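You operate a simulated robot arm through the tools that you are given. There is no shell and no other tool.

The job below is to be done with a simulated robot arm. You get a single attempt, and the scene is never put back.

TASK
Clamp the pipe with red ends in the blue and green clamps.
Fine: both caps shut, both latches locked.

It is judged by the outcome, as a careful person would: the job done as asked, and still so three seconds after it is handed in. It fails if anything else is knocked over, pushed out of place, dropped, spilled or broken. Lids that push on must go on centred and level and be pressed home; caps that screw on are set level and turned clockwise until they are tight.

THE ROBOT
A 7-joint arm with a four-finger gripper, fixed in place. Base frame: the origin is at the foot of the arm, x ahead of it, y to its left, z up; the work surface is at about z = 860. Units: mm, rad, N and s.
Its first joint turns from -1.204 to 3.002 rad. Payload 3.67 kg.
The TCP is the grasp point between the finger pads, 28 mm short of the fingertips. In the tool frame z runs along the fingers and y along their closing line. Largest opening 112 mm; the body of the gripper starts 73 mm behind the TCP.
Orientation is that of the tool frame in the base frame, as a unit quaternion [x, y, z, w]. With the fingers straight down and closing along the base's y, the tool's x points along the base's -x, its y along +y and its z along -z.

THE INTERFACE
- The arm moves only by the tool servo_tool. Its argument "series" is a list that holds one entry, the list of rows, each a list of 7 numbers: the shift along the base's x, y, z in mm, then the turn, a rotation vector about the base's x, y, z in degrees, then the opening, from 0 (shut) to 1 (fully open). In form: [[[dx, dy, dz, rx, ry, rz, hand], ...]]. A call has 1 to 20 rows; each row shifts and turns the commanded pose from where the row before left it. A row lasts 0.2 s, in which the tool goes at most 50 mm and 0.15 rad; a call with a longer step from one row to the next is refused whole, and so is a gripper value outside its range. A pose out of reach is approached as far as the arm can. The call stops where the force on the tool passes 40 N (or 10 N more than at its start, if that is more) or the arm is blocked; 0.2 s more then pass. The fingers move at their own pace and stop on an object; they squeeze with about 30 N. The grip force told is the motor's: it shows also when the fingers shut on nothing. Time passes only in rows, and 0.2 s behind the last, so rows that do not move let the fingers close. The reply holds the time, the measured pose of the TCP, the force on the tool along the base axes, the opening and the grip force, in the units named above and with some noise, with the torque about the TCP (base axes, N m) and any sound that the robot's microphone picked up.
- Cameras (640 x 400 px; columns grow to the right, rows downward): "scene" is fixed at [64, -498.9, 1598.2]; the picture's right is [-0.37, -0.93, 0.00], its down [-0.61, 0.24, -0.75] and it looks along [0.70, -0.28, -0.66] (base axes); focal length 363 px, centre (320, 200). "wrist" rides on the gripper at [60, -18, -104] in the tool frame; the picture's right is [0.29, 0.96, 0.00], its down [-0.80, 0.24, -0.55] and it looks along [-0.53, 0.16, 0.83] (tool axes); focal length 234 px, centre (320, 200). There is no depth. A picture from a camera that has moved, and an enlarged one, comes with that camera's place and axes in the base frame and with its lens. The place of the scene camera against the robot may be out by one fixed shift of up to 25 mm in any direction.
- capture(camera): a new picture of that camera. No time passes.
- raise_lower(by): slides the trunk up (or, below 0, down) by that many mm; the arm rides with it, the base frame stays. It gives what a move gives, with no picture.
- zoom(camera, box): a new picture of the part [left, top, right, bottom] of that camera's present view, enlarged. No time passes.
- sign_off(): hands the job in; it is judged then, once.

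Places have to be worked out from the pictures, the camera data and where the tool is seen. Open the gripper and draw the arm clear of the work before you hand the job in, unless the task says otherwise.

The tools are called after "Emit:" as name(argument=value, ...) on one line, values as JSON. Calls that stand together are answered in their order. servo_tool: Moves the arm, as the interface text tells. Its arguments: {"type":"object","properties":{"series":{"type":"array","items":{"type":"array","items":{"type":"array","items":{"type":"number"}}}}},"required":["series"]} The other tools are called the same way: raise_lower (by) slides the trunk up or down; capture (camera) takes a picture; zoom (camera, box) takes an enlarged picture of a part of a camera's view; sign_off () hands the job in.

At the start:

```text
time: 0.0
position: [639.1, -607.2, 1207.6]
tool_rot: [0.0, 1.0, 0.0, 0.0]
force: [-0.2, 0.3, 0.7]
ft_torque: [0.02, 0.02, 0.0]
gripper_width: 112.1
grasp_force: 0.0
trunk travel left (down, up): [-675.0, 165.0]
```

scene: 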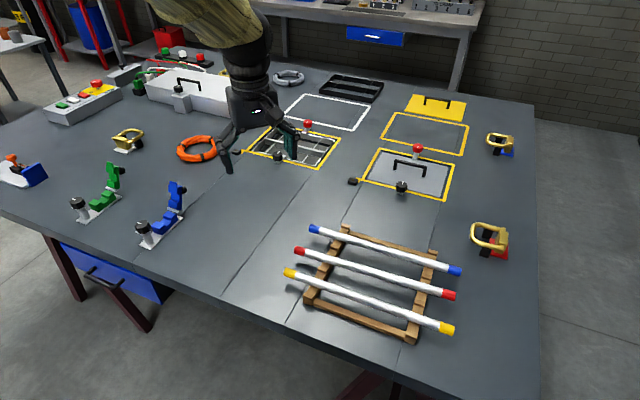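
wrist: 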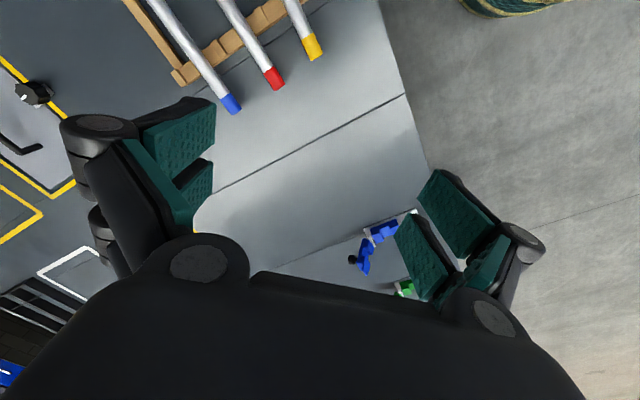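

I start by looking closer at the clamps and the pipe rack.

Emit:
zoom(camera="scene", box=[50, 140, 210, 260])

Emit:
zoom(camera="scene", box=[270, 210, 480, 350])

Emit:
zoom(camera="scene", box=[0, 70, 640, 350])

```text
3.33 times, centred on (130, 200) of scene
camera zoom: at [64.0, -498.9, 1598.2], right [-0.37, -0.93, 0.0], down [-0.61, 0.24, -0.75], along [0.7, -0.28, -0.66], focal length 1211 px, centre (953, 200)
```

zoom: 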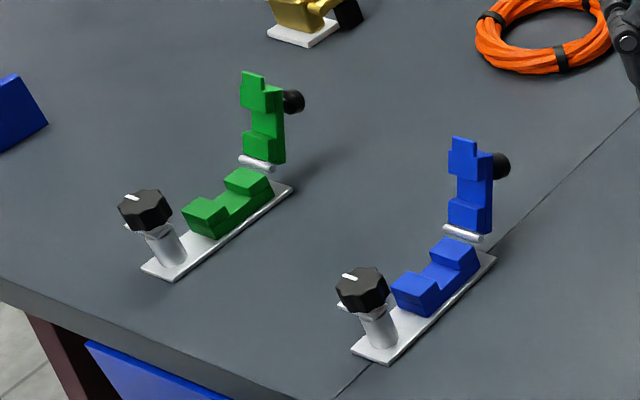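

```text
2.86 times, centred on (375, 280) of scene
camera zoom: at [64.0, -498.9, 1598.2], right [-0.37, -0.93, 0.0], down [-0.61, 0.24, -0.75], along [0.7, -0.28, -0.66], focal length 1038 px, centre (163, -29)
```

zoom: 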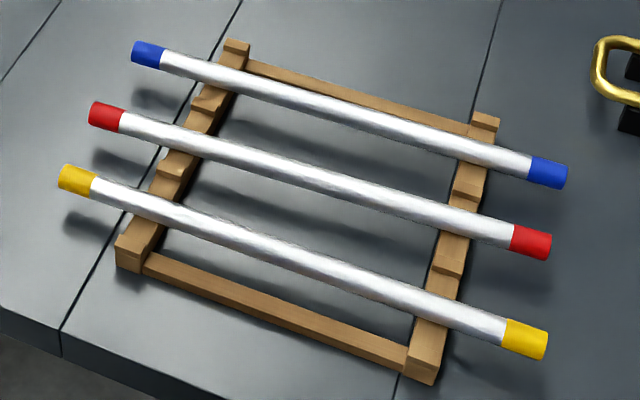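

```text
1.00 times, centred on (320, 210) of scene (not enlarged: the box is as wide or as high as the picture)
camera zoom: at [64.0, -498.9, 1598.2], right [-0.37, -0.93, 0.0], down [-0.61, 0.24, -0.75], along [0.7, -0.28, -0.66], focal length 363 px, centre (320, 190)
```

zoom: 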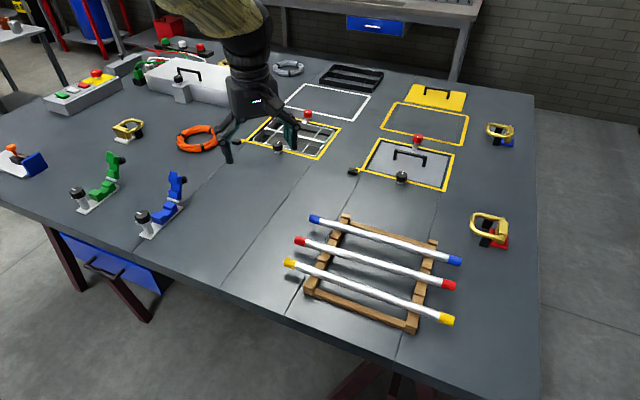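

The red pipe appears at roughly (642,-680)→(398,-946), and the clamps near (882,-367) blue and (1045,-202) green, both along a ~45° line. I move toward the clamps at height, turning the tool ~45°, to view them with the wrist camera.

Emit:
servo_tool(series=[[[31, 36, 0, 0, 0, 6.5, 1], [31, 36, 0, 0, 0, 6.5, 1], [31, 36, 0, 0, 0, 6.5, 1], [31, 36, 0, 0, 0, 6.5, 1], [31, 36, 0, 0, 0, 6.5, 1], [31, 36, 0, 0, 0, 6.5, 1], [31, 36, 0, 0, 0, 6, 1]]])

Emit:
capture(camera="wrist")

Emit:
capture(camera="scene")

```text
time: 1.6
position: [854.7, -354.4, 1206.1]
tool_rot: [-0.383, 0.924, -0.001, -0.001]
force: [1.4, 1.1, 0.4]
ft_torque: [-0.06, 0.04, 0.0]
gripper_width: 112.2
grasp_force: 0.0
trunk travel left (down, up): [-675.0, 165.0]
```

```text
taken
camera wrist: at [824.8, -409.0, 1312.1], right [-0.88, 0.47, 0.0], down [0.39, 0.73, 0.55], along [0.26, 0.49, -0.83], focal length 234 px, centre (320, 200)
```

wrist: 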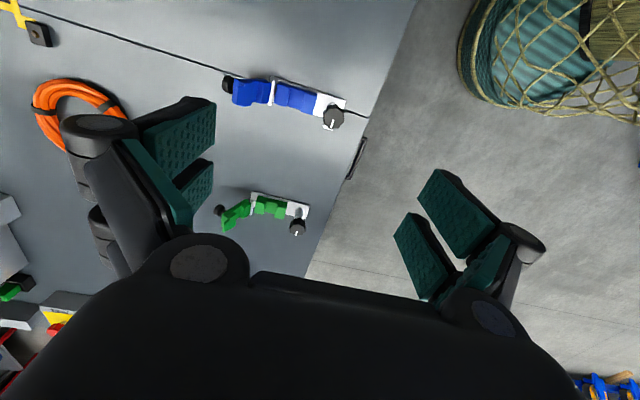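

```text
taken
```

scene: 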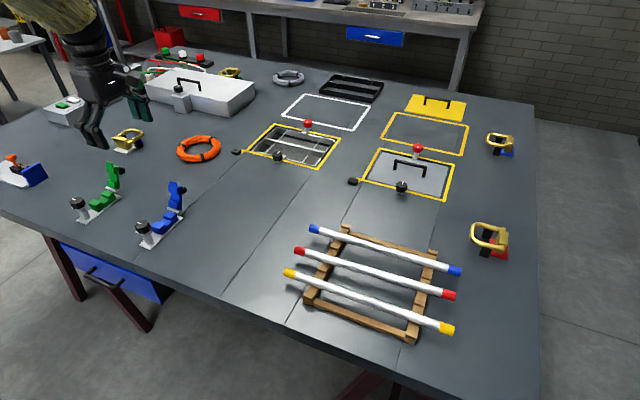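

Both clamps are visible in the wrist view. I zoom in to measure them.

Emit:
zoom(camera="wrist", box=[200, 60, 360, 160])

Emit:
zoom(camera="wrist", box=[180, 160, 340, 260])

```text
4.00 times, centred on (280, 110) of wrist
camera zoom: at [824.8, -409.0, 1312.1], right [-0.88, 0.47, 0.0], down [0.39, 0.73, 0.55], along [0.26, 0.49, -0.83], focal length 937 px, centre (480, 560)
```

zoom: 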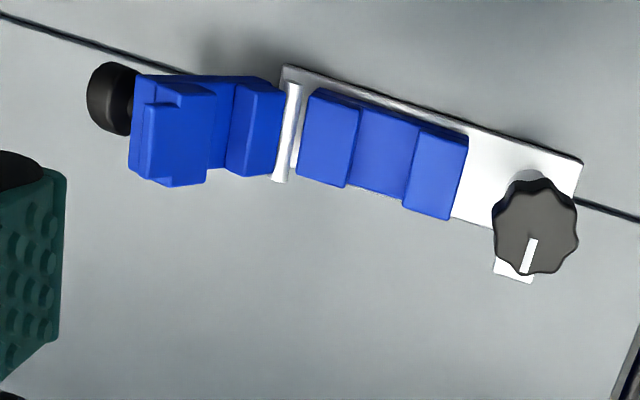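

```text
4.00 times, centred on (260, 210) of wrist
camera zoom: at [824.8, -409.0, 1312.1], right [-0.88, 0.47, 0.0], down [0.39, 0.73, 0.55], along [0.26, 0.49, -0.83], focal length 937 px, centre (560, 160)
```

zoom: 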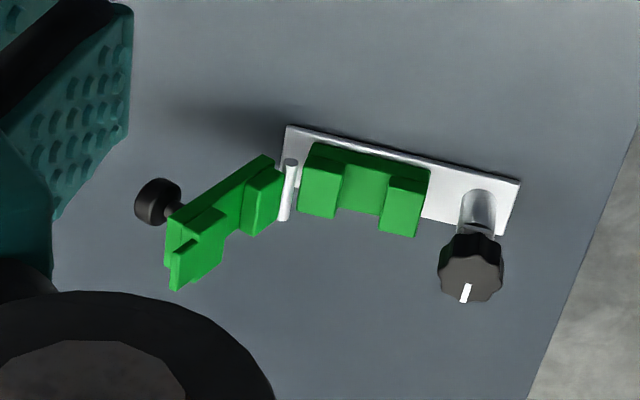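

The clamps measure about 134×43 mm plates, blue centre ≈(886,-347), green centre ≈(1055,-179), pipe channel axis at ~45°. Green is beyond the nominal 980 mm, so I test how far the arm reaches at height.

Emit:
servo_tool(series=[[[30, 30, -10, 0, 0, 0, 1], [30, 30, -10, 0, 0, 0, 1], [30, 30, -10, 0, 0, 0, 1], [30, 20, -10, 0, 0, 0, 1], [30, 20, -10, 0, 0, 0, 1], [30, 20, -10, 0, 0, 0, 1]]])

Emit:
capture(camera="wrist")

Emit:
capture(camera="scene")

```text
time: 3.0
position: [1036.3, -203.4, 1142.3]
tool_rot: [-0.383, 0.924, 0.001, 0.0]
force: [0.6, 0.5, 0.0]
ft_torque: [0.01, 0.1, -0.01]
gripper_width: 111.9
grasp_force: 0.1
trunk travel left (down, up): [-675.0, 165.0]
```

```text
taken
camera wrist: at [1007.5, -257.8, 1247.7], right [-0.88, 0.47, 0.0], down [0.4, 0.73, 0.55], along [0.26, 0.49, -0.83], focal length 234 px, centre (320, 200)
```

wrist: 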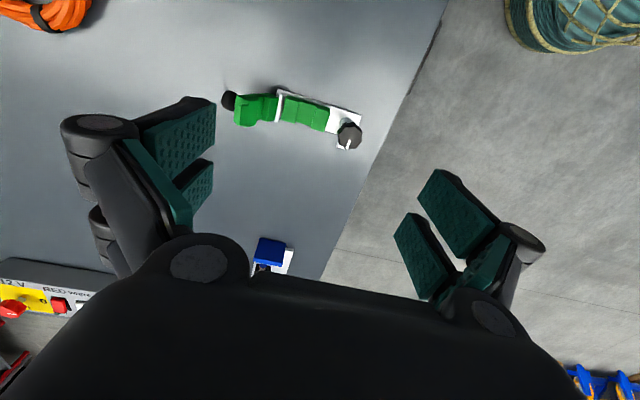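

```text
taken
```

scene: 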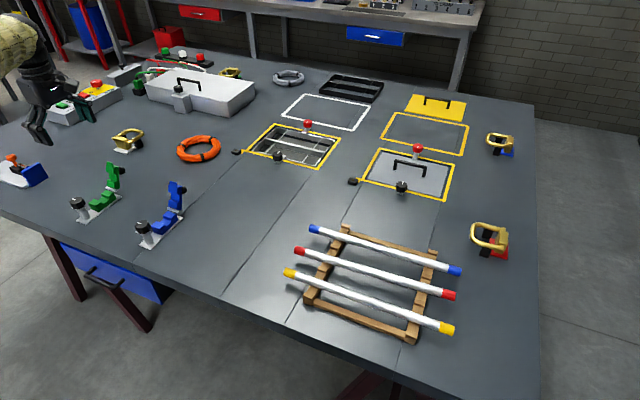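

The arm reaches radius 1056 at z 1142. Now a zoom on the green clamp for triangulation with the earlier view.

Emit:
zoom(camera="wrist", box=[210, 70, 370, 170])

Emit:
zoom(camera="scene", box=[60, 150, 124, 220])

Emit:
zoom(camera="scene", box=[124, 170, 198, 250])

```text
4.00 times, centred on (290, 120) of wrist
camera zoom: at [1007.5, -257.8, 1247.7], right [-0.88, 0.47, 0.0], down [0.4, 0.73, 0.55], along [0.26, 0.49, -0.83], focal length 937 px, centre (440, 520)
```

zoom: 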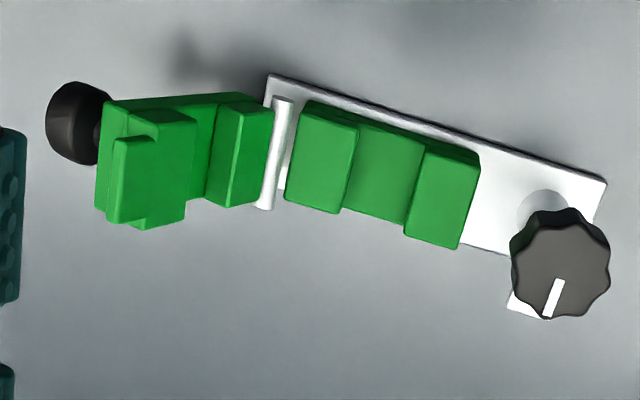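

```text
5.71 times, centred on (92, 185) of scene
camera zoom: at [64.0, -498.9, 1598.2], right [-0.37, -0.93, 0.0], down [-0.61, 0.24, -0.75], along [0.7, -0.28, -0.66], focal length 2076 px, centre (1623, 286)
```

zoom: 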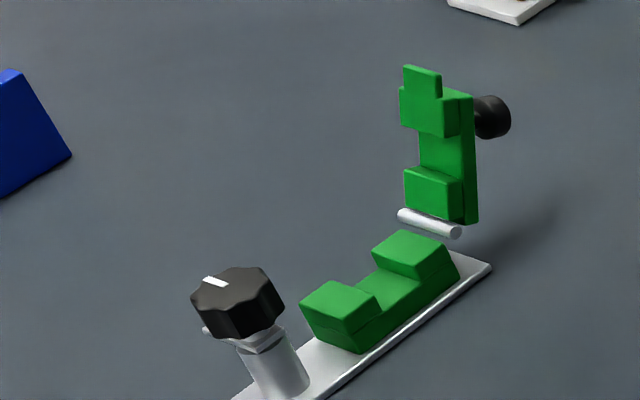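

```text
5.00 times, centred on (161, 210) of scene
camera zoom: at [64.0, -498.9, 1598.2], right [-0.37, -0.93, 0.0], down [-0.61, 0.24, -0.75], along [0.7, -0.28, -0.66], focal length 1816 px, centre (1115, 150)
```

zoom: 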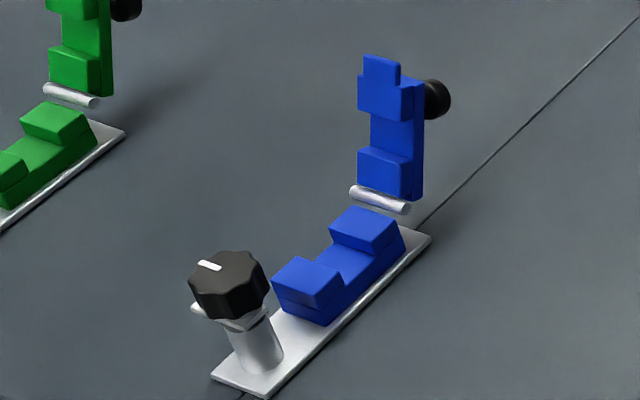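

Triangulation gives channels at blue (897,-361), green (1067,-191), saddle top z≈890, channel width ≈25 mm, green latch knob at (1021,-145) top z≈928. I test whether the arm can reach down to the midpoint (982,-276) between the clamps.

Emit:
servo_tool(series=[[[-27, -36, 0, 0, 0, 0, 1], [-27, -37, 0, 0, 0, 0, 1], [0, 0, -45, 0, 0, 0, 1], [0, 0, -45, 0, 0, 0, 1], [0, 0, -45, 0, 0, 0, 1], [0, 0, -45, 0, 0, 0, 1]]])

Emit:
capture(camera="scene")

Emit:
capture(camera="wrist")

```text
time: 4.4
position: [983.3, -281.5, 969.0]
tool_rot: [-0.383, 0.924, 0.001, -0.001]
force: [0.7, -0.2, 0.1]
ft_torque: [0.04, 0.04, -0.02]
gripper_width: 111.8
grasp_force: 0.0
trunk travel left (down, up): [-675.0, 165.0]
```

```text
taken
```

scene: 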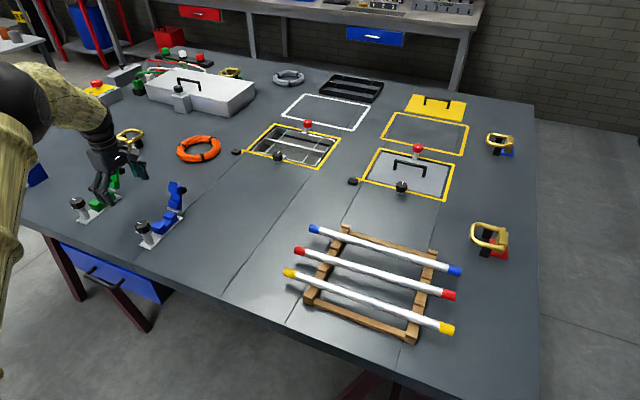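

```text
taken
camera wrist: at [953.8, -335.7, 1073.0], right [-0.88, 0.47, 0.0], down [0.39, 0.73, 0.55], along [0.26, 0.49, -0.83], focal length 234 px, centre (320, 200)
```

wrist: 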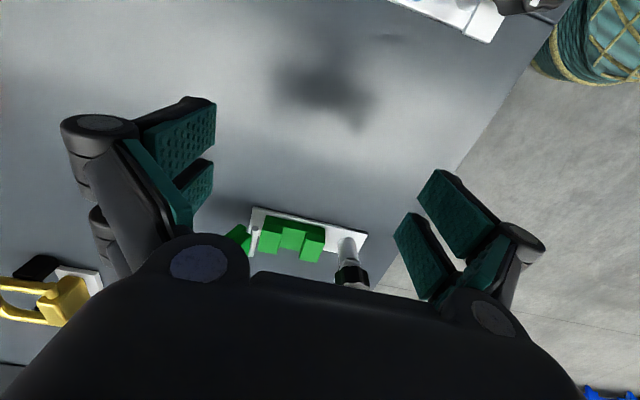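

Reached z 969 so far. I continue lower in the empty space between clamps to check reach at grasp height.

Emit:
servo_tool(series=[[[0, 0, -20, 0, 0, 0, 1], [0, 0, -20, 0, 0, 0, 1], [0, 0, -20, 0, 0, 0, 1], [0, 0, 0, 0, 0, 0, 1], [0, 0, 0, 0, 0, 0, 1]]])

Emit:
zoom(camera="wrist", box=[220, 180, 380, 290])

```text
time: 5.6
position: [979.8, -277.6, 909.0]
tool_rot: [-0.383, 0.924, 0.0, 0.0]
force: [-0.3, 0.5, 0.7]
ft_torque: [0.0, -0.01, 0.01]
gripper_width: 112.0
grasp_force: 0.0
trunk travel left (down, up): [-675.0, 165.0]
```

```text
3.64 times, centred on (300, 235) of wrist
camera zoom: at [950.3, -331.9, 1015.4], right [-0.88, 0.47, 0.0], down [0.39, 0.73, 0.55], along [0.26, 0.49, -0.83], focal length 852 px, centre (393, 73)
```

zoom: 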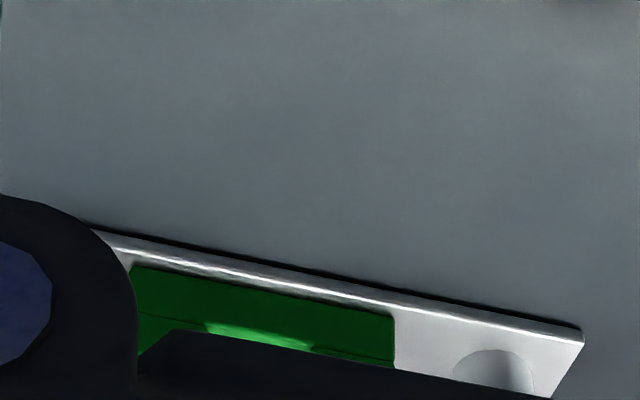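

The midpoint is reachable at z≈908. Now I raise and go over the rack to measure the red pipe with the wrist camera.

Emit:
servo_tool(series=[[[0, 0, 48, 0, 0, 0, 1], [0, 0, 48, 0, 0, 0, 1], [0, 0, 48, 0, 0, 0, 1], [0, 0, 48, 0, 0, 0, 1], [-31.6, -36, 0, 0, 0, 0, 1], [-31.6, -36, 0, 0, 0, 0, 1], [-31.6, -36, 0, 0, 0, 0, 1], [-31.6, -36, 0, 0, 0, 0, 1], [-31.6, -36, 0, 0, 0, 0, 1], [-31.6, -36, 0, 0, 0, 0, 1], [-31.6, -36, 0, 0, 0, 0, 1], [-31.6, -36, 0, 0, 0, 0, 1], [-31.6, -36, 0, 0, 0, 0, 1], [-31.6, -36, 0, 0, 0, 0, 1], [-31.6, -36, 0, 0, 0, 0, 1], [-31.6, -36, 0, 0, 0, 0, 1], [-31.6, -36, 0, 0, 0, 0, 1], [-31.6, -36, 0, 0, 0, 0, 1], [0, 0, 0, 0, 0, 0, 1]]])

Emit:
capture(camera="wrist")

Emit:
capture(camera="scene")

```text
time: 9.6
position: [541.1, -780.7, 1100.1]
tool_rot: [-0.383, 0.924, 0.0, 0.0]
force: [0.9, 0.1, 0.7]
ft_torque: [0.0, 0.02, -0.01]
gripper_width: 112.0
grasp_force: 0.0
trunk travel left (down, up): [-675.0, 165.0]
```

```text
taken
camera wrist: at [510.6, -834.8, 1204.4], right [-0.88, 0.47, 0.0], down [0.39, 0.73, 0.56], along [0.26, 0.49, -0.83], focal length 234 px, centre (320, 200)
```

wrist: 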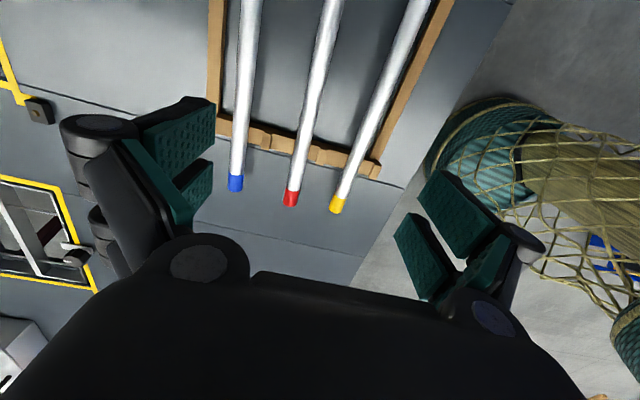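

```text
taken
```

scene: 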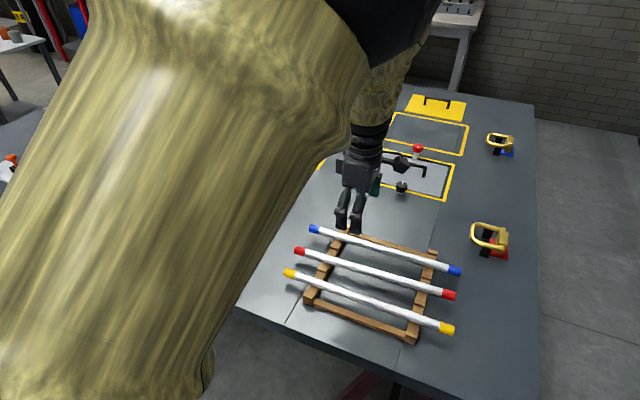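

Red pipe end is at ≈(641.5,-684,903), direction ≈48°. I zoom for precision on the red pipe axis.

Emit:
zoom(camera="wrist", box=[250, 0, 410, 100])

Emit:
zoom(camera="wrist", box=[220, 110, 380, 210])

```text
4.00 times, centred on (330, 50) of wrist
camera zoom: at [510.6, -834.8, 1204.4], right [-0.88, 0.47, 0.0], down [0.39, 0.73, 0.56], along [0.26, 0.49, -0.83], focal length 937 px, centre (280, 800)
```

zoom: 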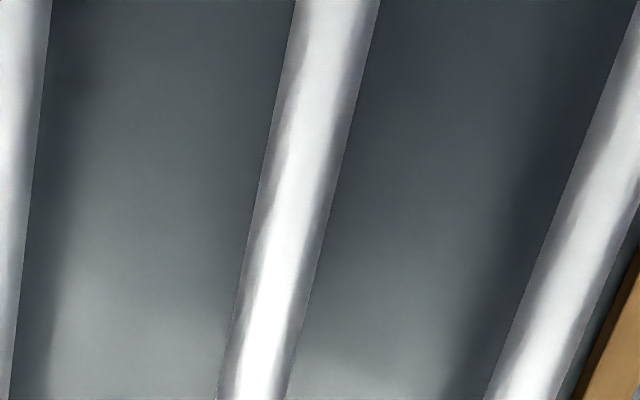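

```text
4.00 times, centred on (300, 160) of wrist
camera zoom: at [510.6, -834.8, 1204.4], right [-0.88, 0.47, 0.0], down [0.39, 0.73, 0.56], along [0.26, 0.49, -0.83], focal length 937 px, centre (400, 360)
```

zoom: 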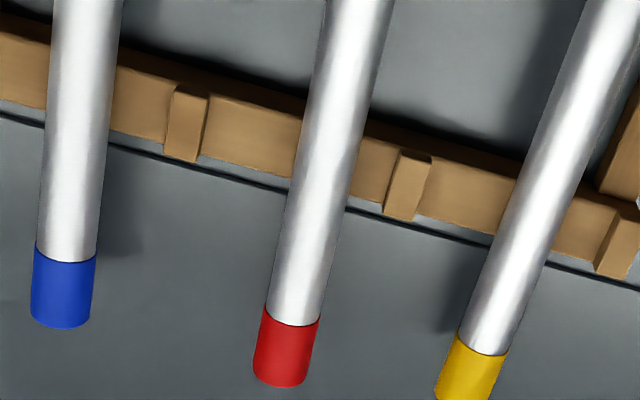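

Pipe axis runs at 48° through (516,-821), Ø≈21 mm, length ≈394 mm, centre there. I hover above it with a partial opening (neighbours are ~75 mm apart) and check.

Emit:
servo_tool(series=[[[-12, -20, -20, 0, 0, 3, 0.55], [-11.4, -19.2, -30, 0, 0, 0, 0.55], [0, 0, -40, 0, 0, 0, 0.55], [0, 0, -30, 0, 0, 0, 0.55], [0, 0, 0, 0, 0, 0, 0.55], [0, 0, 0, 0, 0, 0, 0.55]]])

Emit:
capture(camera="wrist")

Emit:
zoom(camera="scene", box=[270, 150, 480, 350])

```text
time: 11.0
position: [515.7, -818.9, 981.8]
tool_rot: [-0.406, 0.914, 0.0, 0.0]
force: [-0.4, 0.0, 0.1]
ft_torque: [0.02, 0.02, 0.03]
gripper_width: 61.7
grasp_force: 0.0
trunk travel left (down, up): [-675.0, 165.0]
```

```text
taken
camera wrist: at [489.0, -876.3, 1087.3], right [-0.9, 0.43, 0.0], down [0.36, 0.75, 0.55], along [0.24, 0.5, -0.83], focal length 234 px, centre (320, 200)
```

wrist: 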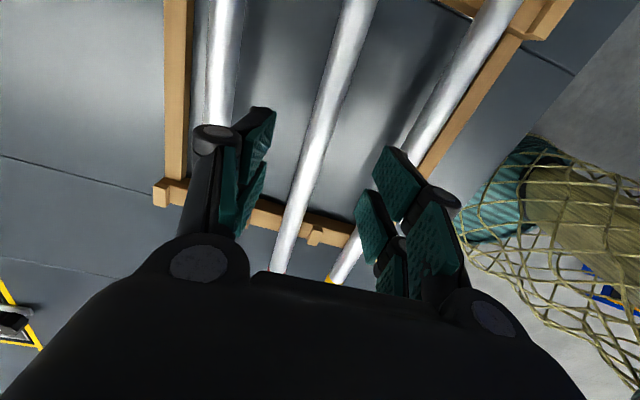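

```text
2.00 times, centred on (375, 250) of scene
camera zoom: at [64.0, -498.9, 1598.2], right [-0.37, -0.93, 0.0], down [-0.61, 0.24, -0.75], along [0.7, -0.28, -0.66], focal length 727 px, centre (210, 100)
```

zoom: 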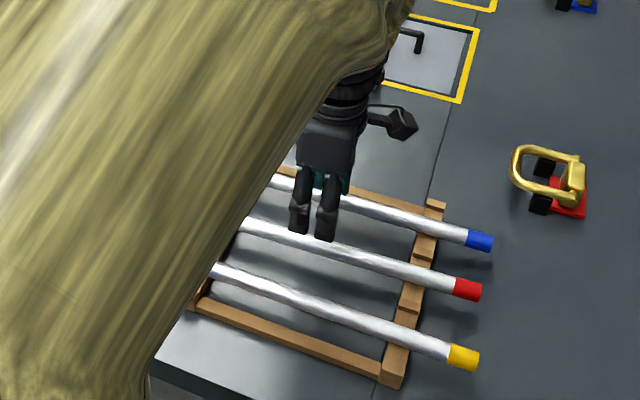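

The hover is aligned (lateral error ~1 mm). I descend 77 mm around the red pipe and close.

Emit:
servo_tool(series=[[[0, 0, -25, 0, 0, 0, 0.55], [0, 0, -25, 0, 0, 0, 0.55], [0, 0, -17, 0, 0, 0, 0.55], [0, 0, -10, 0, 0, 0, 0.55], [0, 0, 0, 0, 0, 0, 0.55], [0, 0, 0, 0, 0, 0, 0.3], [0, 0, 0, 0, 0, 0, 0], [0, 0, 0, 0, 0, 0, 0], [0, 0, 0, 0, 0, 0, 0]]])

Emit:
capture(camera="wrist")

Emit:
zoom(camera="scene", box=[270, 150, 480, 350])

```text
time: 13.0
position: [513.7, -819.3, 906.8]
tool_rot: [-0.406, 0.914, 0.0, 0.0]
force: [0.3, 0.2, -4.1]
ft_torque: [-0.05, 0.02, -0.02]
gripper_width: 20.0
grasp_force: 29.9
trunk travel left (down, up): [-675.0, 165.0]
```

```text
taken
camera wrist: at [486.5, -874.8, 1012.5], right [-0.9, 0.43, 0.0], down [0.36, 0.75, 0.55], along [0.24, 0.5, -0.83], focal length 234 px, centre (320, 200)
```

wrist: 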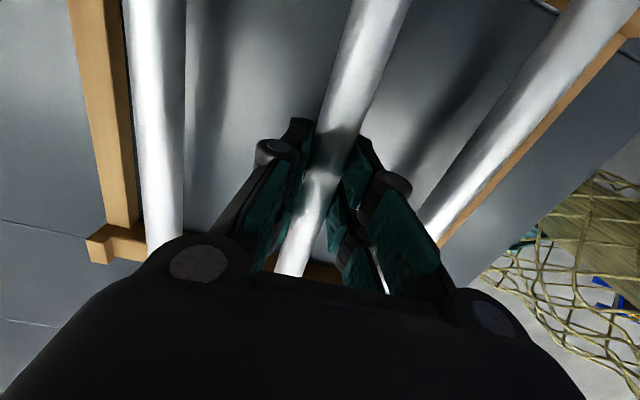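

```text
2.00 times, centred on (375, 250) of scene
camera zoom: at [64.0, -498.9, 1598.2], right [-0.37, -0.93, 0.0], down [-0.61, 0.24, -0.75], along [0.7, -0.28, -0.66], focal length 727 px, centre (210, 100)
```

zoom: 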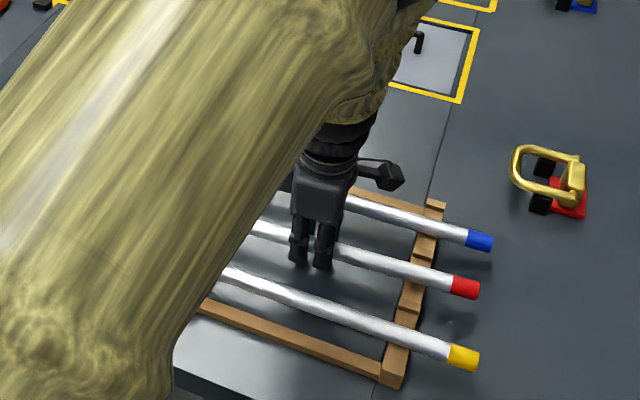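

Gripped (20 mm, 30 N). I lift gently and check that the pipe stays level.

Emit:
servo_tool(series=[[[0, 0, 10, 0, 0, 0, 0], [0, 0, 20, 0, 0, 0, 0], [0, 0, 25, 0, 0, 0, 0], [0, 0, 30, 0, 0, 0, 0], [0, 0, 30, 0, 0, 0, 0], [0, 0, 30, 0, 0, 0, 0], [0, 0, 0, 0, 0, 0, 0]]])

Emit:
capture(camera="wrist")

Emit:
capture(camera="scene")

```text
time: 14.6
position: [517.2, -818.8, 1050.4]
tool_rot: [-0.406, 0.914, -0.001, -0.001]
force: [0.2, -0.4, -3.7]
ft_torque: [0.0, 0.05, 0.01]
gripper_width: 20.2
grasp_force: 29.6
trunk travel left (down, up): [-675.0, 165.0]
```

```text
taken
camera wrist: at [490.4, -874.5, 1155.1], right [-0.9, 0.43, 0.0], down [0.36, 0.75, 0.55], along [0.24, 0.5, -0.83], focal length 234 px, centre (320, 200)
```

wrist: 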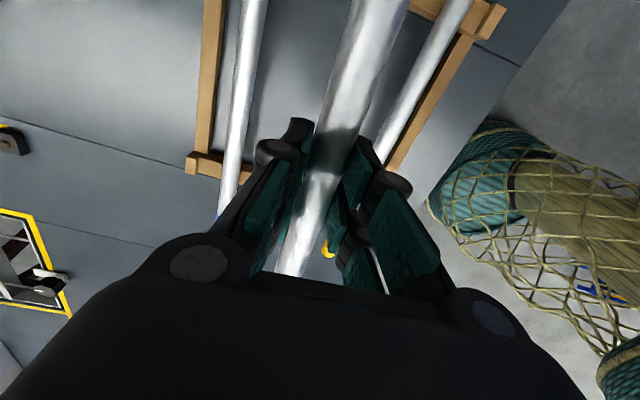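

```text
taken
```

scene: 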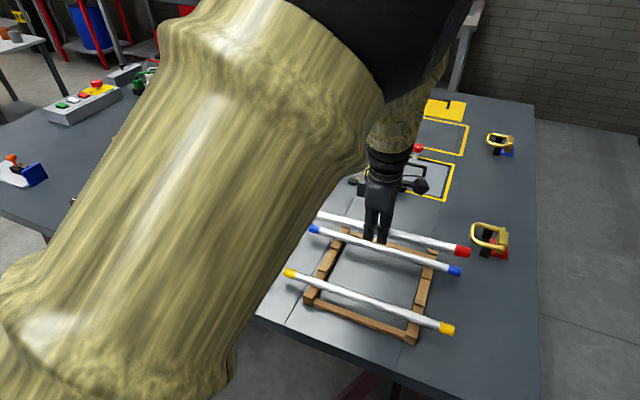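

The pipe is held level and balanced (≈0.4 kg). I carry it at height to above the clamp midpoint (982,-276), turning back to 45°.

Emit:
servo_tool(series=[[[29.1, 34.1, 0, 0, 0, 0, 0], [29.1, 34.1, 0, 0, 0, 0, 0], [29.1, 34.1, 0, 0, 0, 0, 0], [29.1, 34.1, 0, 0, 0, -1, 0], [29.1, 34.1, 0, 0, 0, -1, 0], [29.1, 34.1, 0, 0, 0, -1, 0], [29.1, 34.1, 0, 0, 0, 0, 0], [29.1, 34.1, 0, 0, 0, 0, 0], [29.1, 34.1, 0, 0, 0, 0, 0], [29.1, 34.1, 0, 0, 0, 0, 0], [29.1, 34.1, 0, 0, 0, 0, 0], [29.1, 34.1, 0, 0, 0, 0, 0], [29.1, 34.1, 0, 0, 0, 0, 0], [29.1, 34.1, 0, 0, 0, 0, 0], [29.1, 34.1, 0, 0, 0, 0, 0], [29.4, 33.4, 0, 0, 0, 0, 0], [0, 0, -20, 0, 0, 0, 0], [0, 0, -20, 0, 0, 0, 0], [0, 0, -20, 0, 0, 0, 0], [0, 0, 0, 0, 0, 0, 0]]])

Emit:
capture(camera="wrist")

Emit:
capture(camera="scene")

```text
time: 18.8
position: [982.0, -277.4, 988.3]
tool_rot: [-0.383, 0.924, 0.0, 0.0]
force: [-0.8, 0.2, -3.7]
ft_torque: [-0.04, 0.03, -0.03]
gripper_width: 20.0
grasp_force: 30.2
trunk travel left (down, up): [-675.0, 165.0]
```

```text
taken
camera wrist: at [952.2, -331.4, 1093.0], right [-0.88, 0.47, 0.0], down [0.39, 0.73, 0.55], along [0.26, 0.49, -0.83], focal length 234 px, centre (320, 200)
```

wrist: 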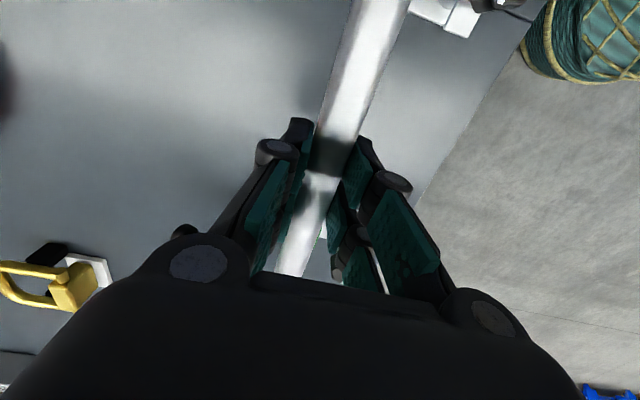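

```text
taken
```

scene: 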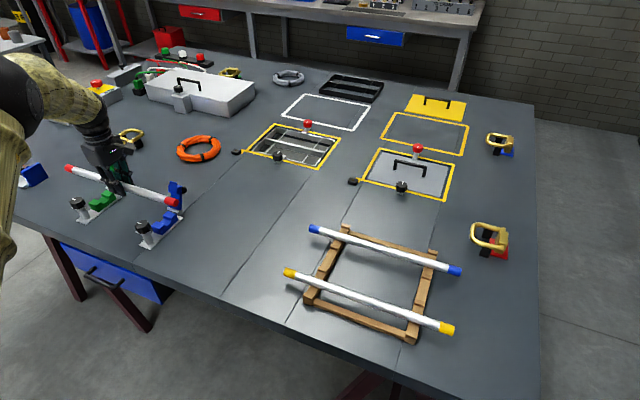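

The pipe is over the clamps. I zoom in on the scene view to check level and alignment before lowering.

Emit:
zoom(camera="scene", box=[50, 150, 210, 250])

Emit:
zoom(camera="wrist", box=[240, 100, 400, 300])

```text
4.00 times, centred on (130, 200) of scene
camera zoom: at [64.0, -498.9, 1598.2], right [-0.37, -0.93, 0.0], down [-0.61, 0.24, -0.75], along [0.7, -0.28, -0.66], focal length 1453 px, centre (1080, 200)
```

zoom: 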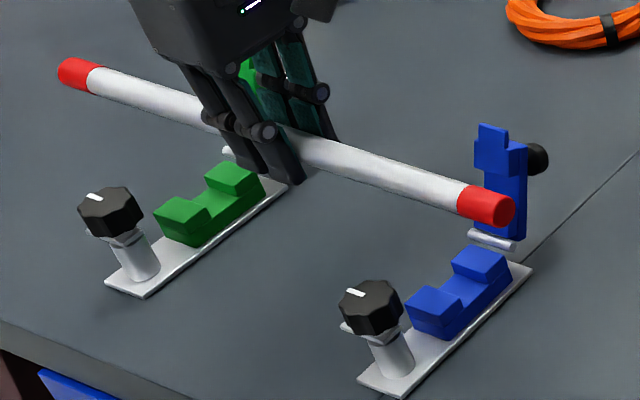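

```text
2.00 times, centred on (320, 200) of wrist
camera zoom: at [952.2, -331.4, 1093.0], right [-0.88, 0.47, 0.0], down [0.39, 0.73, 0.55], along [0.26, 0.49, -0.83], focal length 468 px, centre (320, 200)
```

zoom: 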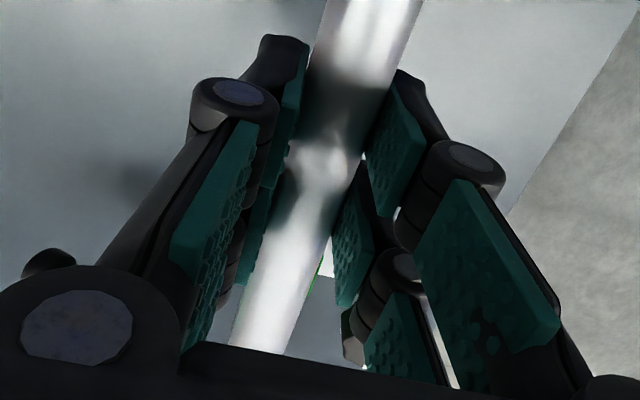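

Alignment looks plausible. I lower to about z 915 (pipe just above saddles) and look again.

Emit:
servo_tool(series=[[[0, 0, -25, 0, 0, 0, 0], [0, 0, -25, 0, 0, 0, 0], [0, 0, -20, 0, 0, 0, 0], [0, 0, 0, 0, 0, 0, 0], [0, 0, 0, 0, 0, 0, 0]]])

Emit:
zoom(camera="scene", box=[60, 160, 190, 250])

Emit:
zoom(camera="wrist", box=[240, 180, 400, 290])

```text
time: 20.0
position: [981.6, -275.7, 918.2]
tool_rot: [-0.383, 0.924, -0.001, 0.0]
force: [0.4, 0.6, -5.2]
ft_torque: [-0.02, 0.0, 0.01]
gripper_width: 20.5
grasp_force: 30.0
trunk travel left (down, up): [-675.0, 165.0]
```

```text
4.44 times, centred on (125, 205) of scene
camera zoom: at [64.0, -498.9, 1598.2], right [-0.37, -0.93, 0.0], down [-0.61, 0.24, -0.75], along [0.7, -0.28, -0.66], focal length 1615 px, centre (1187, 178)
```

zoom: 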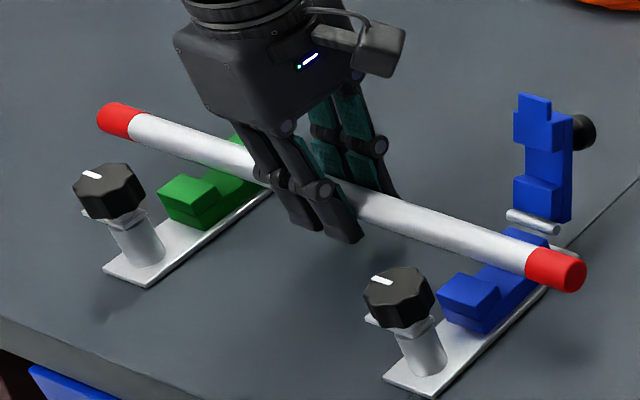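

```text
3.64 times, centred on (320, 235) of wrist
camera zoom: at [952.9, -330.6, 1022.9], right [-0.88, 0.47, 0.0], down [0.39, 0.73, 0.55], along [0.26, 0.49, -0.83], focal length 852 px, centre (320, 73)
```

zoom: 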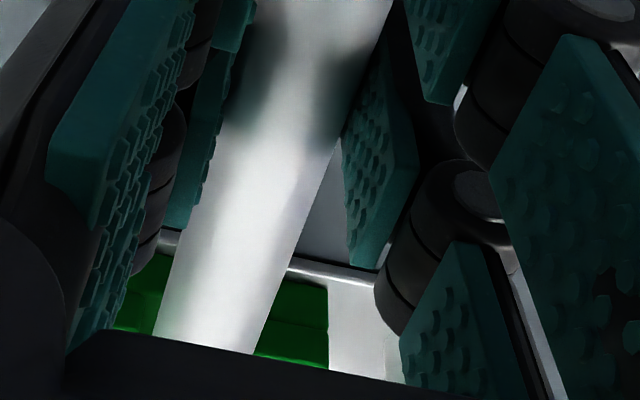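

The pipe seems over both channels. I lower in small steps, watching force and height.

Emit:
servo_tool(series=[[[0, 0, -5, 0, 0, 0, 0], [0, 0, -4, 0, 0, 0, 0], [0, 0, -4, 0, 0, 0, 0], [0, 0, -3, 0, 0, 0, 0], [0, 0, 0, 0, 0, 0, 0]]])

Emit:
zoom(camera="scene", box=[60, 160, 190, 250])

Emit:
zoom(camera="wrist", box=[240, 180, 400, 290])

```text
time: 21.2
position: [981.2, -276.4, 903.2]
tool_rot: [-0.383, 0.924, 0.001, 0.0]
force: [0.4, 0.2, -4.0]
ft_torque: [-0.01, 0.03, 0.02]
gripper_width: 19.9
grasp_force: 29.3
trunk travel left (down, up): [-675.0, 165.0]
```

```text
4.44 times, centred on (125, 205) of scene
camera zoom: at [64.0, -498.9, 1598.2], right [-0.37, -0.93, 0.0], down [-0.61, 0.24, -0.75], along [0.7, -0.28, -0.66], focal length 1615 px, centre (1187, 178)
```

zoom: 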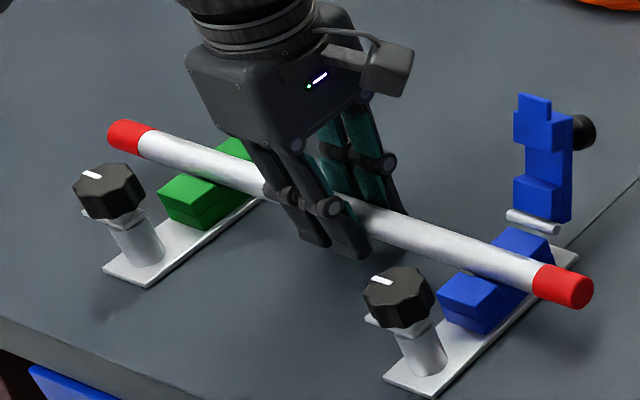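

```text
3.64 times, centred on (320, 235) of wrist
camera zoom: at [952.5, -331.2, 1008.3], right [-0.88, 0.47, 0.0], down [0.39, 0.73, 0.55], along [0.26, 0.49, -0.83], focal length 852 px, centre (320, 73)
```

zoom: 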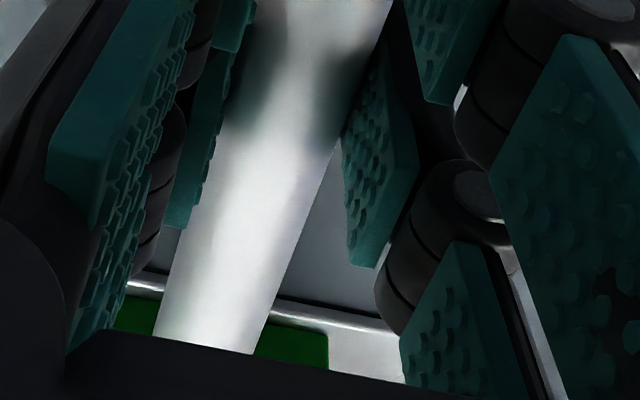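

No contact yet and both blocks straddle the pipe. Continue down in small steps.

Emit:
servo_tool(series=[[[0, 0, -3, 0, 0, 0, 0], [0, 0, -3, 0, 0, 0, 0], [0, 0, -3, 0, 0, 0, 0], [0, 0, 0, 0, 0, 0, 0]]])

Emit:
zoom(camera="scene", box=[60, 160, 190, 250])

```text
time: 22.2
position: [981.4, -276.0, 896.3]
tool_rot: [-0.382, 0.924, 0.0, 0.001]
force: [6.0, -2.4, 20.2]
ft_torque: [-0.21, 0.01, -0.06]
gripper_width: 20.2
grasp_force: 30.0
trunk travel left (down, up): [-675.0, 165.0]
```

```text
4.44 times, centred on (125, 205) of scene
camera zoom: at [64.0, -498.9, 1598.2], right [-0.37, -0.93, 0.0], down [-0.61, 0.24, -0.75], along [0.7, -0.28, -0.66], focal length 1615 px, centre (1187, 178)
```

zoom: 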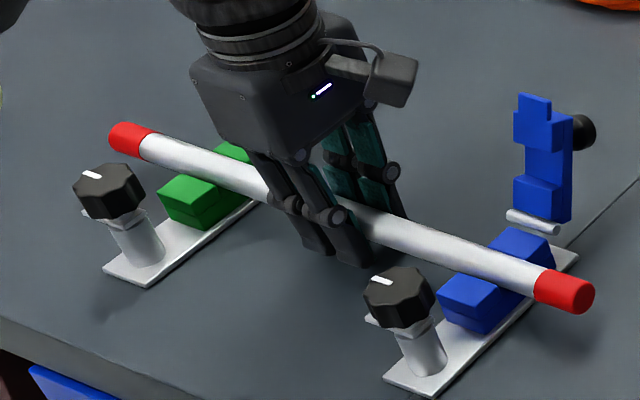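

Contact at z≈896 with 20 N, evenly on both ends. I look closer to see whether it is bottomed in the channels or sitting on an edge.

Emit:
zoom(camera="scene", box=[140, 195, 190, 235])

Emit:
zoom(camera="scene", box=[75, 175, 125, 215])

Emit:
zoom(camera="wrist", box=[250, 220, 350, 290])

```text
10.00 times, centred on (165, 215) of scene
camera zoom: at [64.0, -498.9, 1598.2], right [-0.37, -0.93, 0.0], down [-0.61, 0.24, -0.75], along [0.7, -0.28, -0.66], focal length 3633 px, centre (1870, 50)
```

zoom: 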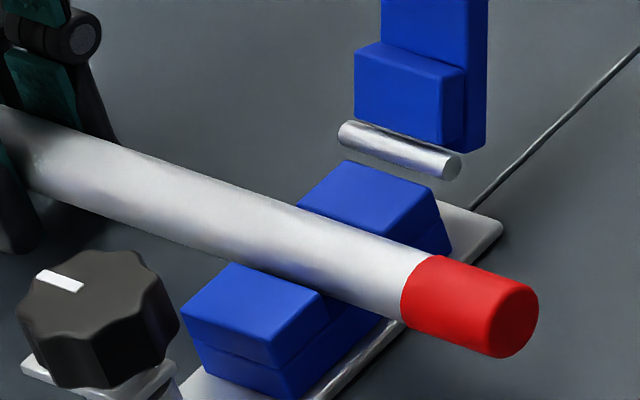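

```text
10.00 times, centred on (100, 195) of scene
camera zoom: at [64.0, -498.9, 1598.2], right [-0.37, -0.93, 0.0], down [-0.61, 0.24, -0.75], along [0.7, -0.28, -0.66], focal length 3633 px, centre (2520, 250)
```

zoom: 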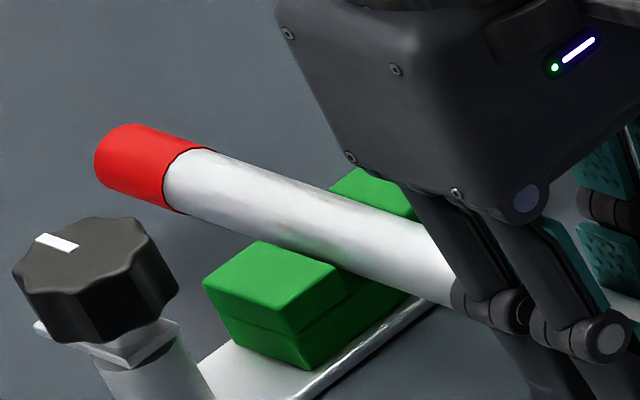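

```text
5.71 times, centred on (300, 255) of wrist
camera zoom: at [951.8, -331.1, 1001.0], right [-0.88, 0.47, 0.0], down [0.39, 0.73, 0.56], along [0.27, 0.49, -0.83], focal length 1338 px, centre (434, -114)
```

zoom: 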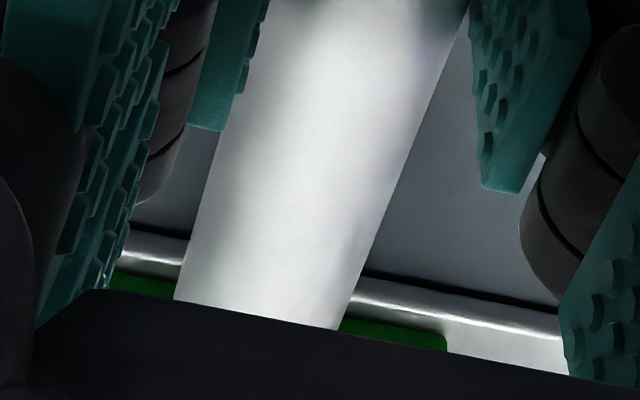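

Computed pipe offset from the green channel centre is only ~0.5 mm, so it appears to be seated on the channel floors. I relieve the press slightly and open the fingers.

Emit:
servo_tool(series=[[[0, 0, 1, 0, 0, 0, 0], [0, 0, 0, 0, 0, 0, 0], [0, 0, 0, 0, 0, 0, 0.3], [0, 0, 0, 0, 0, 0, 0.5], [0, 0, 0, 0, 0, 0, 0.5]]])

Emit:
zoom(camera="scene", box=[140, 195, 190, 235])

Emit:
zoom(camera="scene", box=[75, 175, 125, 215])

Emit:
zoom(camera="wrist", box=[250, 220, 350, 290])

```text
time: 23.4
position: [981.2, -277.8, 893.2]
tool_rot: [-0.383, 0.924, 0.001, 0.0]
force: [-0.2, 0.1, -0.4]
ft_torque: [-0.04, -0.01, -0.03]
gripper_width: 56.1
grasp_force: 0.1
trunk travel left (down, up): [-675.0, 165.0]
```

```text
10.00 times, centred on (165, 215) of scene
camera zoom: at [64.0, -498.9, 1598.2], right [-0.37, -0.93, 0.0], down [-0.61, 0.24, -0.75], along [0.7, -0.28, -0.66], focal length 3633 px, centre (1870, 50)
```

zoom: 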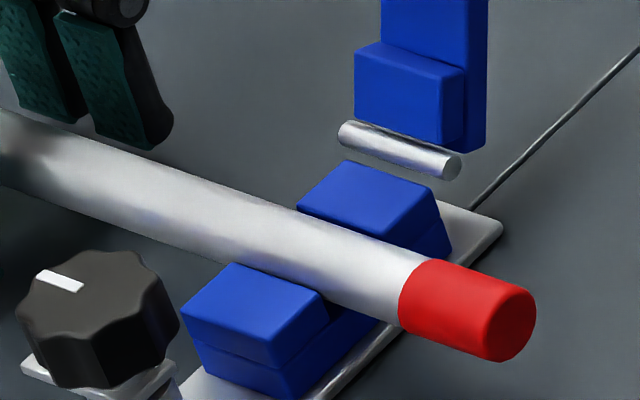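

```text
10.00 times, centred on (100, 195) of scene
camera zoom: at [64.0, -498.9, 1598.2], right [-0.37, -0.93, 0.0], down [-0.61, 0.24, -0.75], along [0.7, -0.28, -0.66], focal length 3633 px, centre (2520, 250)
```

zoom: 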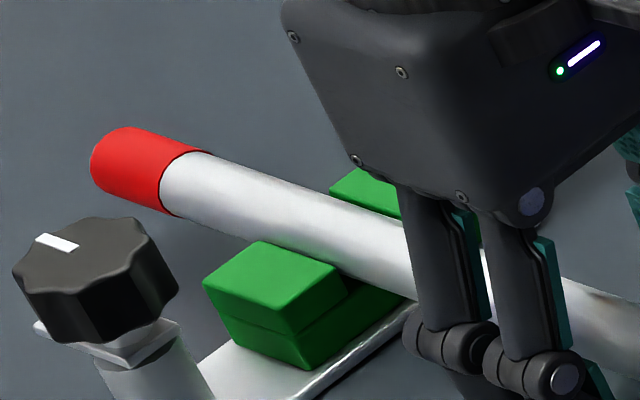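

```text
5.71 times, centred on (300, 255) of wrist
camera zoom: at [952.0, -331.9, 999.4], right [-0.88, 0.47, 0.0], down [0.39, 0.73, 0.55], along [0.26, 0.49, -0.83], focal length 1338 px, centre (434, -114)
```

zoom: 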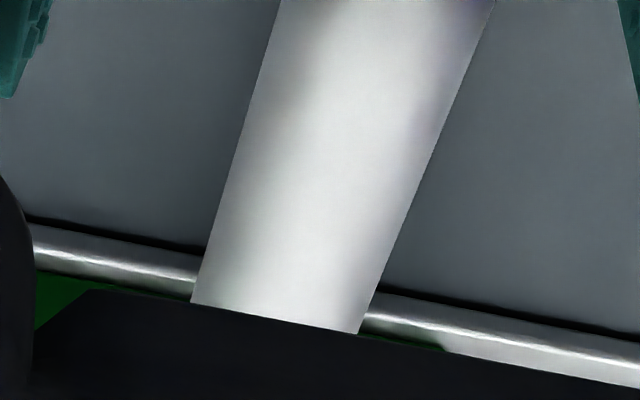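

The pipe has settled in both channels. Now I raise the gripper straight up clear of the pipe, then turn it -90° so that the closed fingers can be used to swing the caps over.

Emit:
servo_tool(series=[[[0, 0, 20, 0, 0, 0, 0.5], [0, 0, 40, 0, 0, 0, 0.5], [0, 0, 45, 0, 0, 0, 0.5], [0, 0, 45, 0, 0, 0, 0.5], [-10, -10, 40, 0, 0, -8.2, 0.5], [-10, -10, 0, 0, 0, -8.2, 0.3], [-10, -10, 0, 0, 0, -8.2, 0], [-10, -10, 0, 0, 0, -8.2, 0], [-10, -10, 0, 0, 0, -8.2, 0], [-10, -10, 0, 0, 0, -8.2, 0], [-10, -10, 0, 0, 0, -8.2, 0], [-10, -10, 0, 0, 0, -8.2, 0], [0, 0, 0, 0, 0, -8.2, 0], [0, 0, 0, 0, 0, -8.2, 0], [0, 0, 0, 0, 0, -8, 0], [0, 0, 0, 0, 0, 0, 0]]])

Emit:
capture(camera="wrist")

Emit:
zoom(camera="scene", box=[50, 140, 210, 260])

```text
time: 26.8
position: [901.4, -358.2, 1084.8]
tool_rot: [0.383, 0.924, 0.0, 0.0]
force: [0.1, 0.1, -0.6]
ft_torque: [0.01, 0.01, 0.0]
gripper_width: 0.1
grasp_force: 29.3
trunk travel left (down, up): [-675.0, 165.0]
```

```text
taken
camera wrist: at [846.2, -326.7, 1190.1], right [0.48, 0.88, 0.0], down [0.73, -0.4, 0.55], along [0.49, -0.26, -0.83], focal length 234 px, centre (320, 200)
```

wrist: 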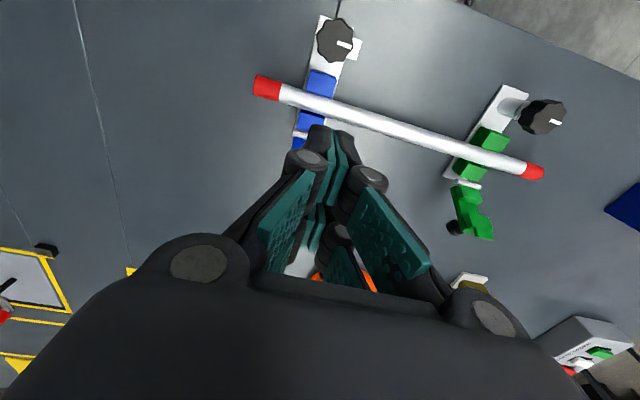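

```text
3.33 times, centred on (130, 200) of scene
camera zoom: at [64.0, -498.9, 1598.2], right [-0.37, -0.93, 0.0], down [-0.61, 0.24, -0.75], along [0.7, -0.28, -0.66], focal length 1211 px, centre (953, 200)
```

zoom: 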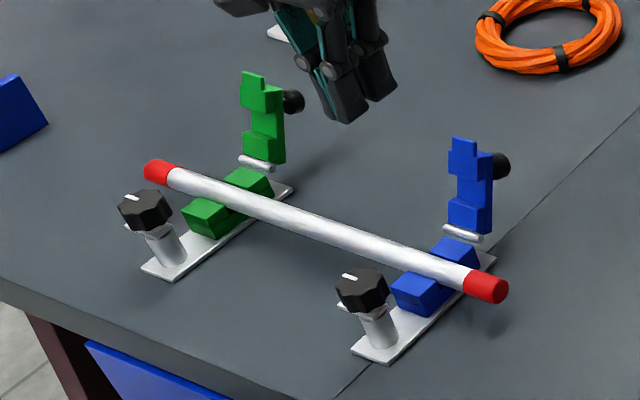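

The pipe lies properly in both saddles. Next: blue cap. I move the closed fingers beyond the blue cap's handle with a 15° outward tilt, still high, to check reach.

Emit:
servo_tool(series=[[[22.3, -24.8, 0, -5.3, -5.3, 0, 0], [22.3, -24.8, 0, -5.3, -5.3, 0, 0], [22.3, -24.8, 0, 0, 0, 0, 0], [22.4, -24.9, 0, 0, 0, 0, 0], [0, 0, 0, 0, 0, 0, 0], [0, 0, 0, 0, 0, 0, 0]]])

Emit:
capture(camera="wrist")

Emit:
capture(camera="scene")

```text
time: 28.2
position: [995.4, -459.0, 1082.7]
tool_rot: [0.379, 0.916, -0.049, 0.12]
force: [-0.2, -0.1, 0.5]
ft_torque: [0.0, -0.02, -0.05]
gripper_width: 0.2
grasp_force: 30.5
trunk travel left (down, up): [-675.0, 165.0]
```

```text
taken
camera wrist: at [921.6, -410.9, 1169.3], right [0.48, 0.87, -0.07], down [0.61, -0.27, 0.74], along [0.63, -0.4, -0.67], focal length 234 px, centre (320, 200)
```

wrist: 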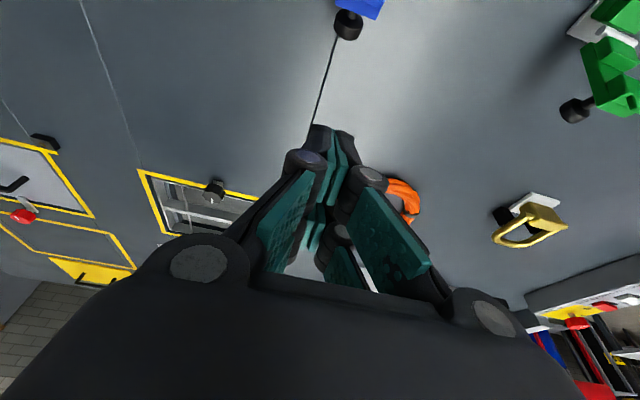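

```text
taken
```

scene: 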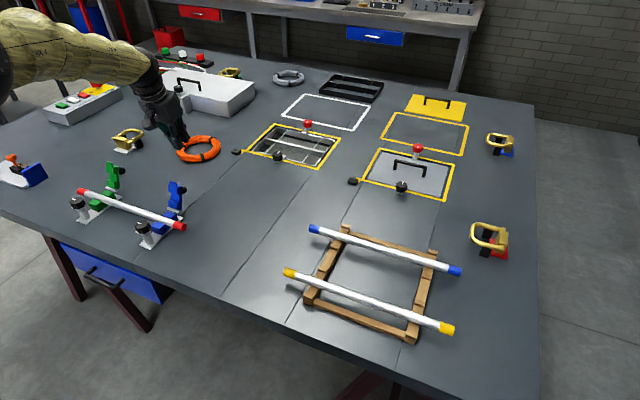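

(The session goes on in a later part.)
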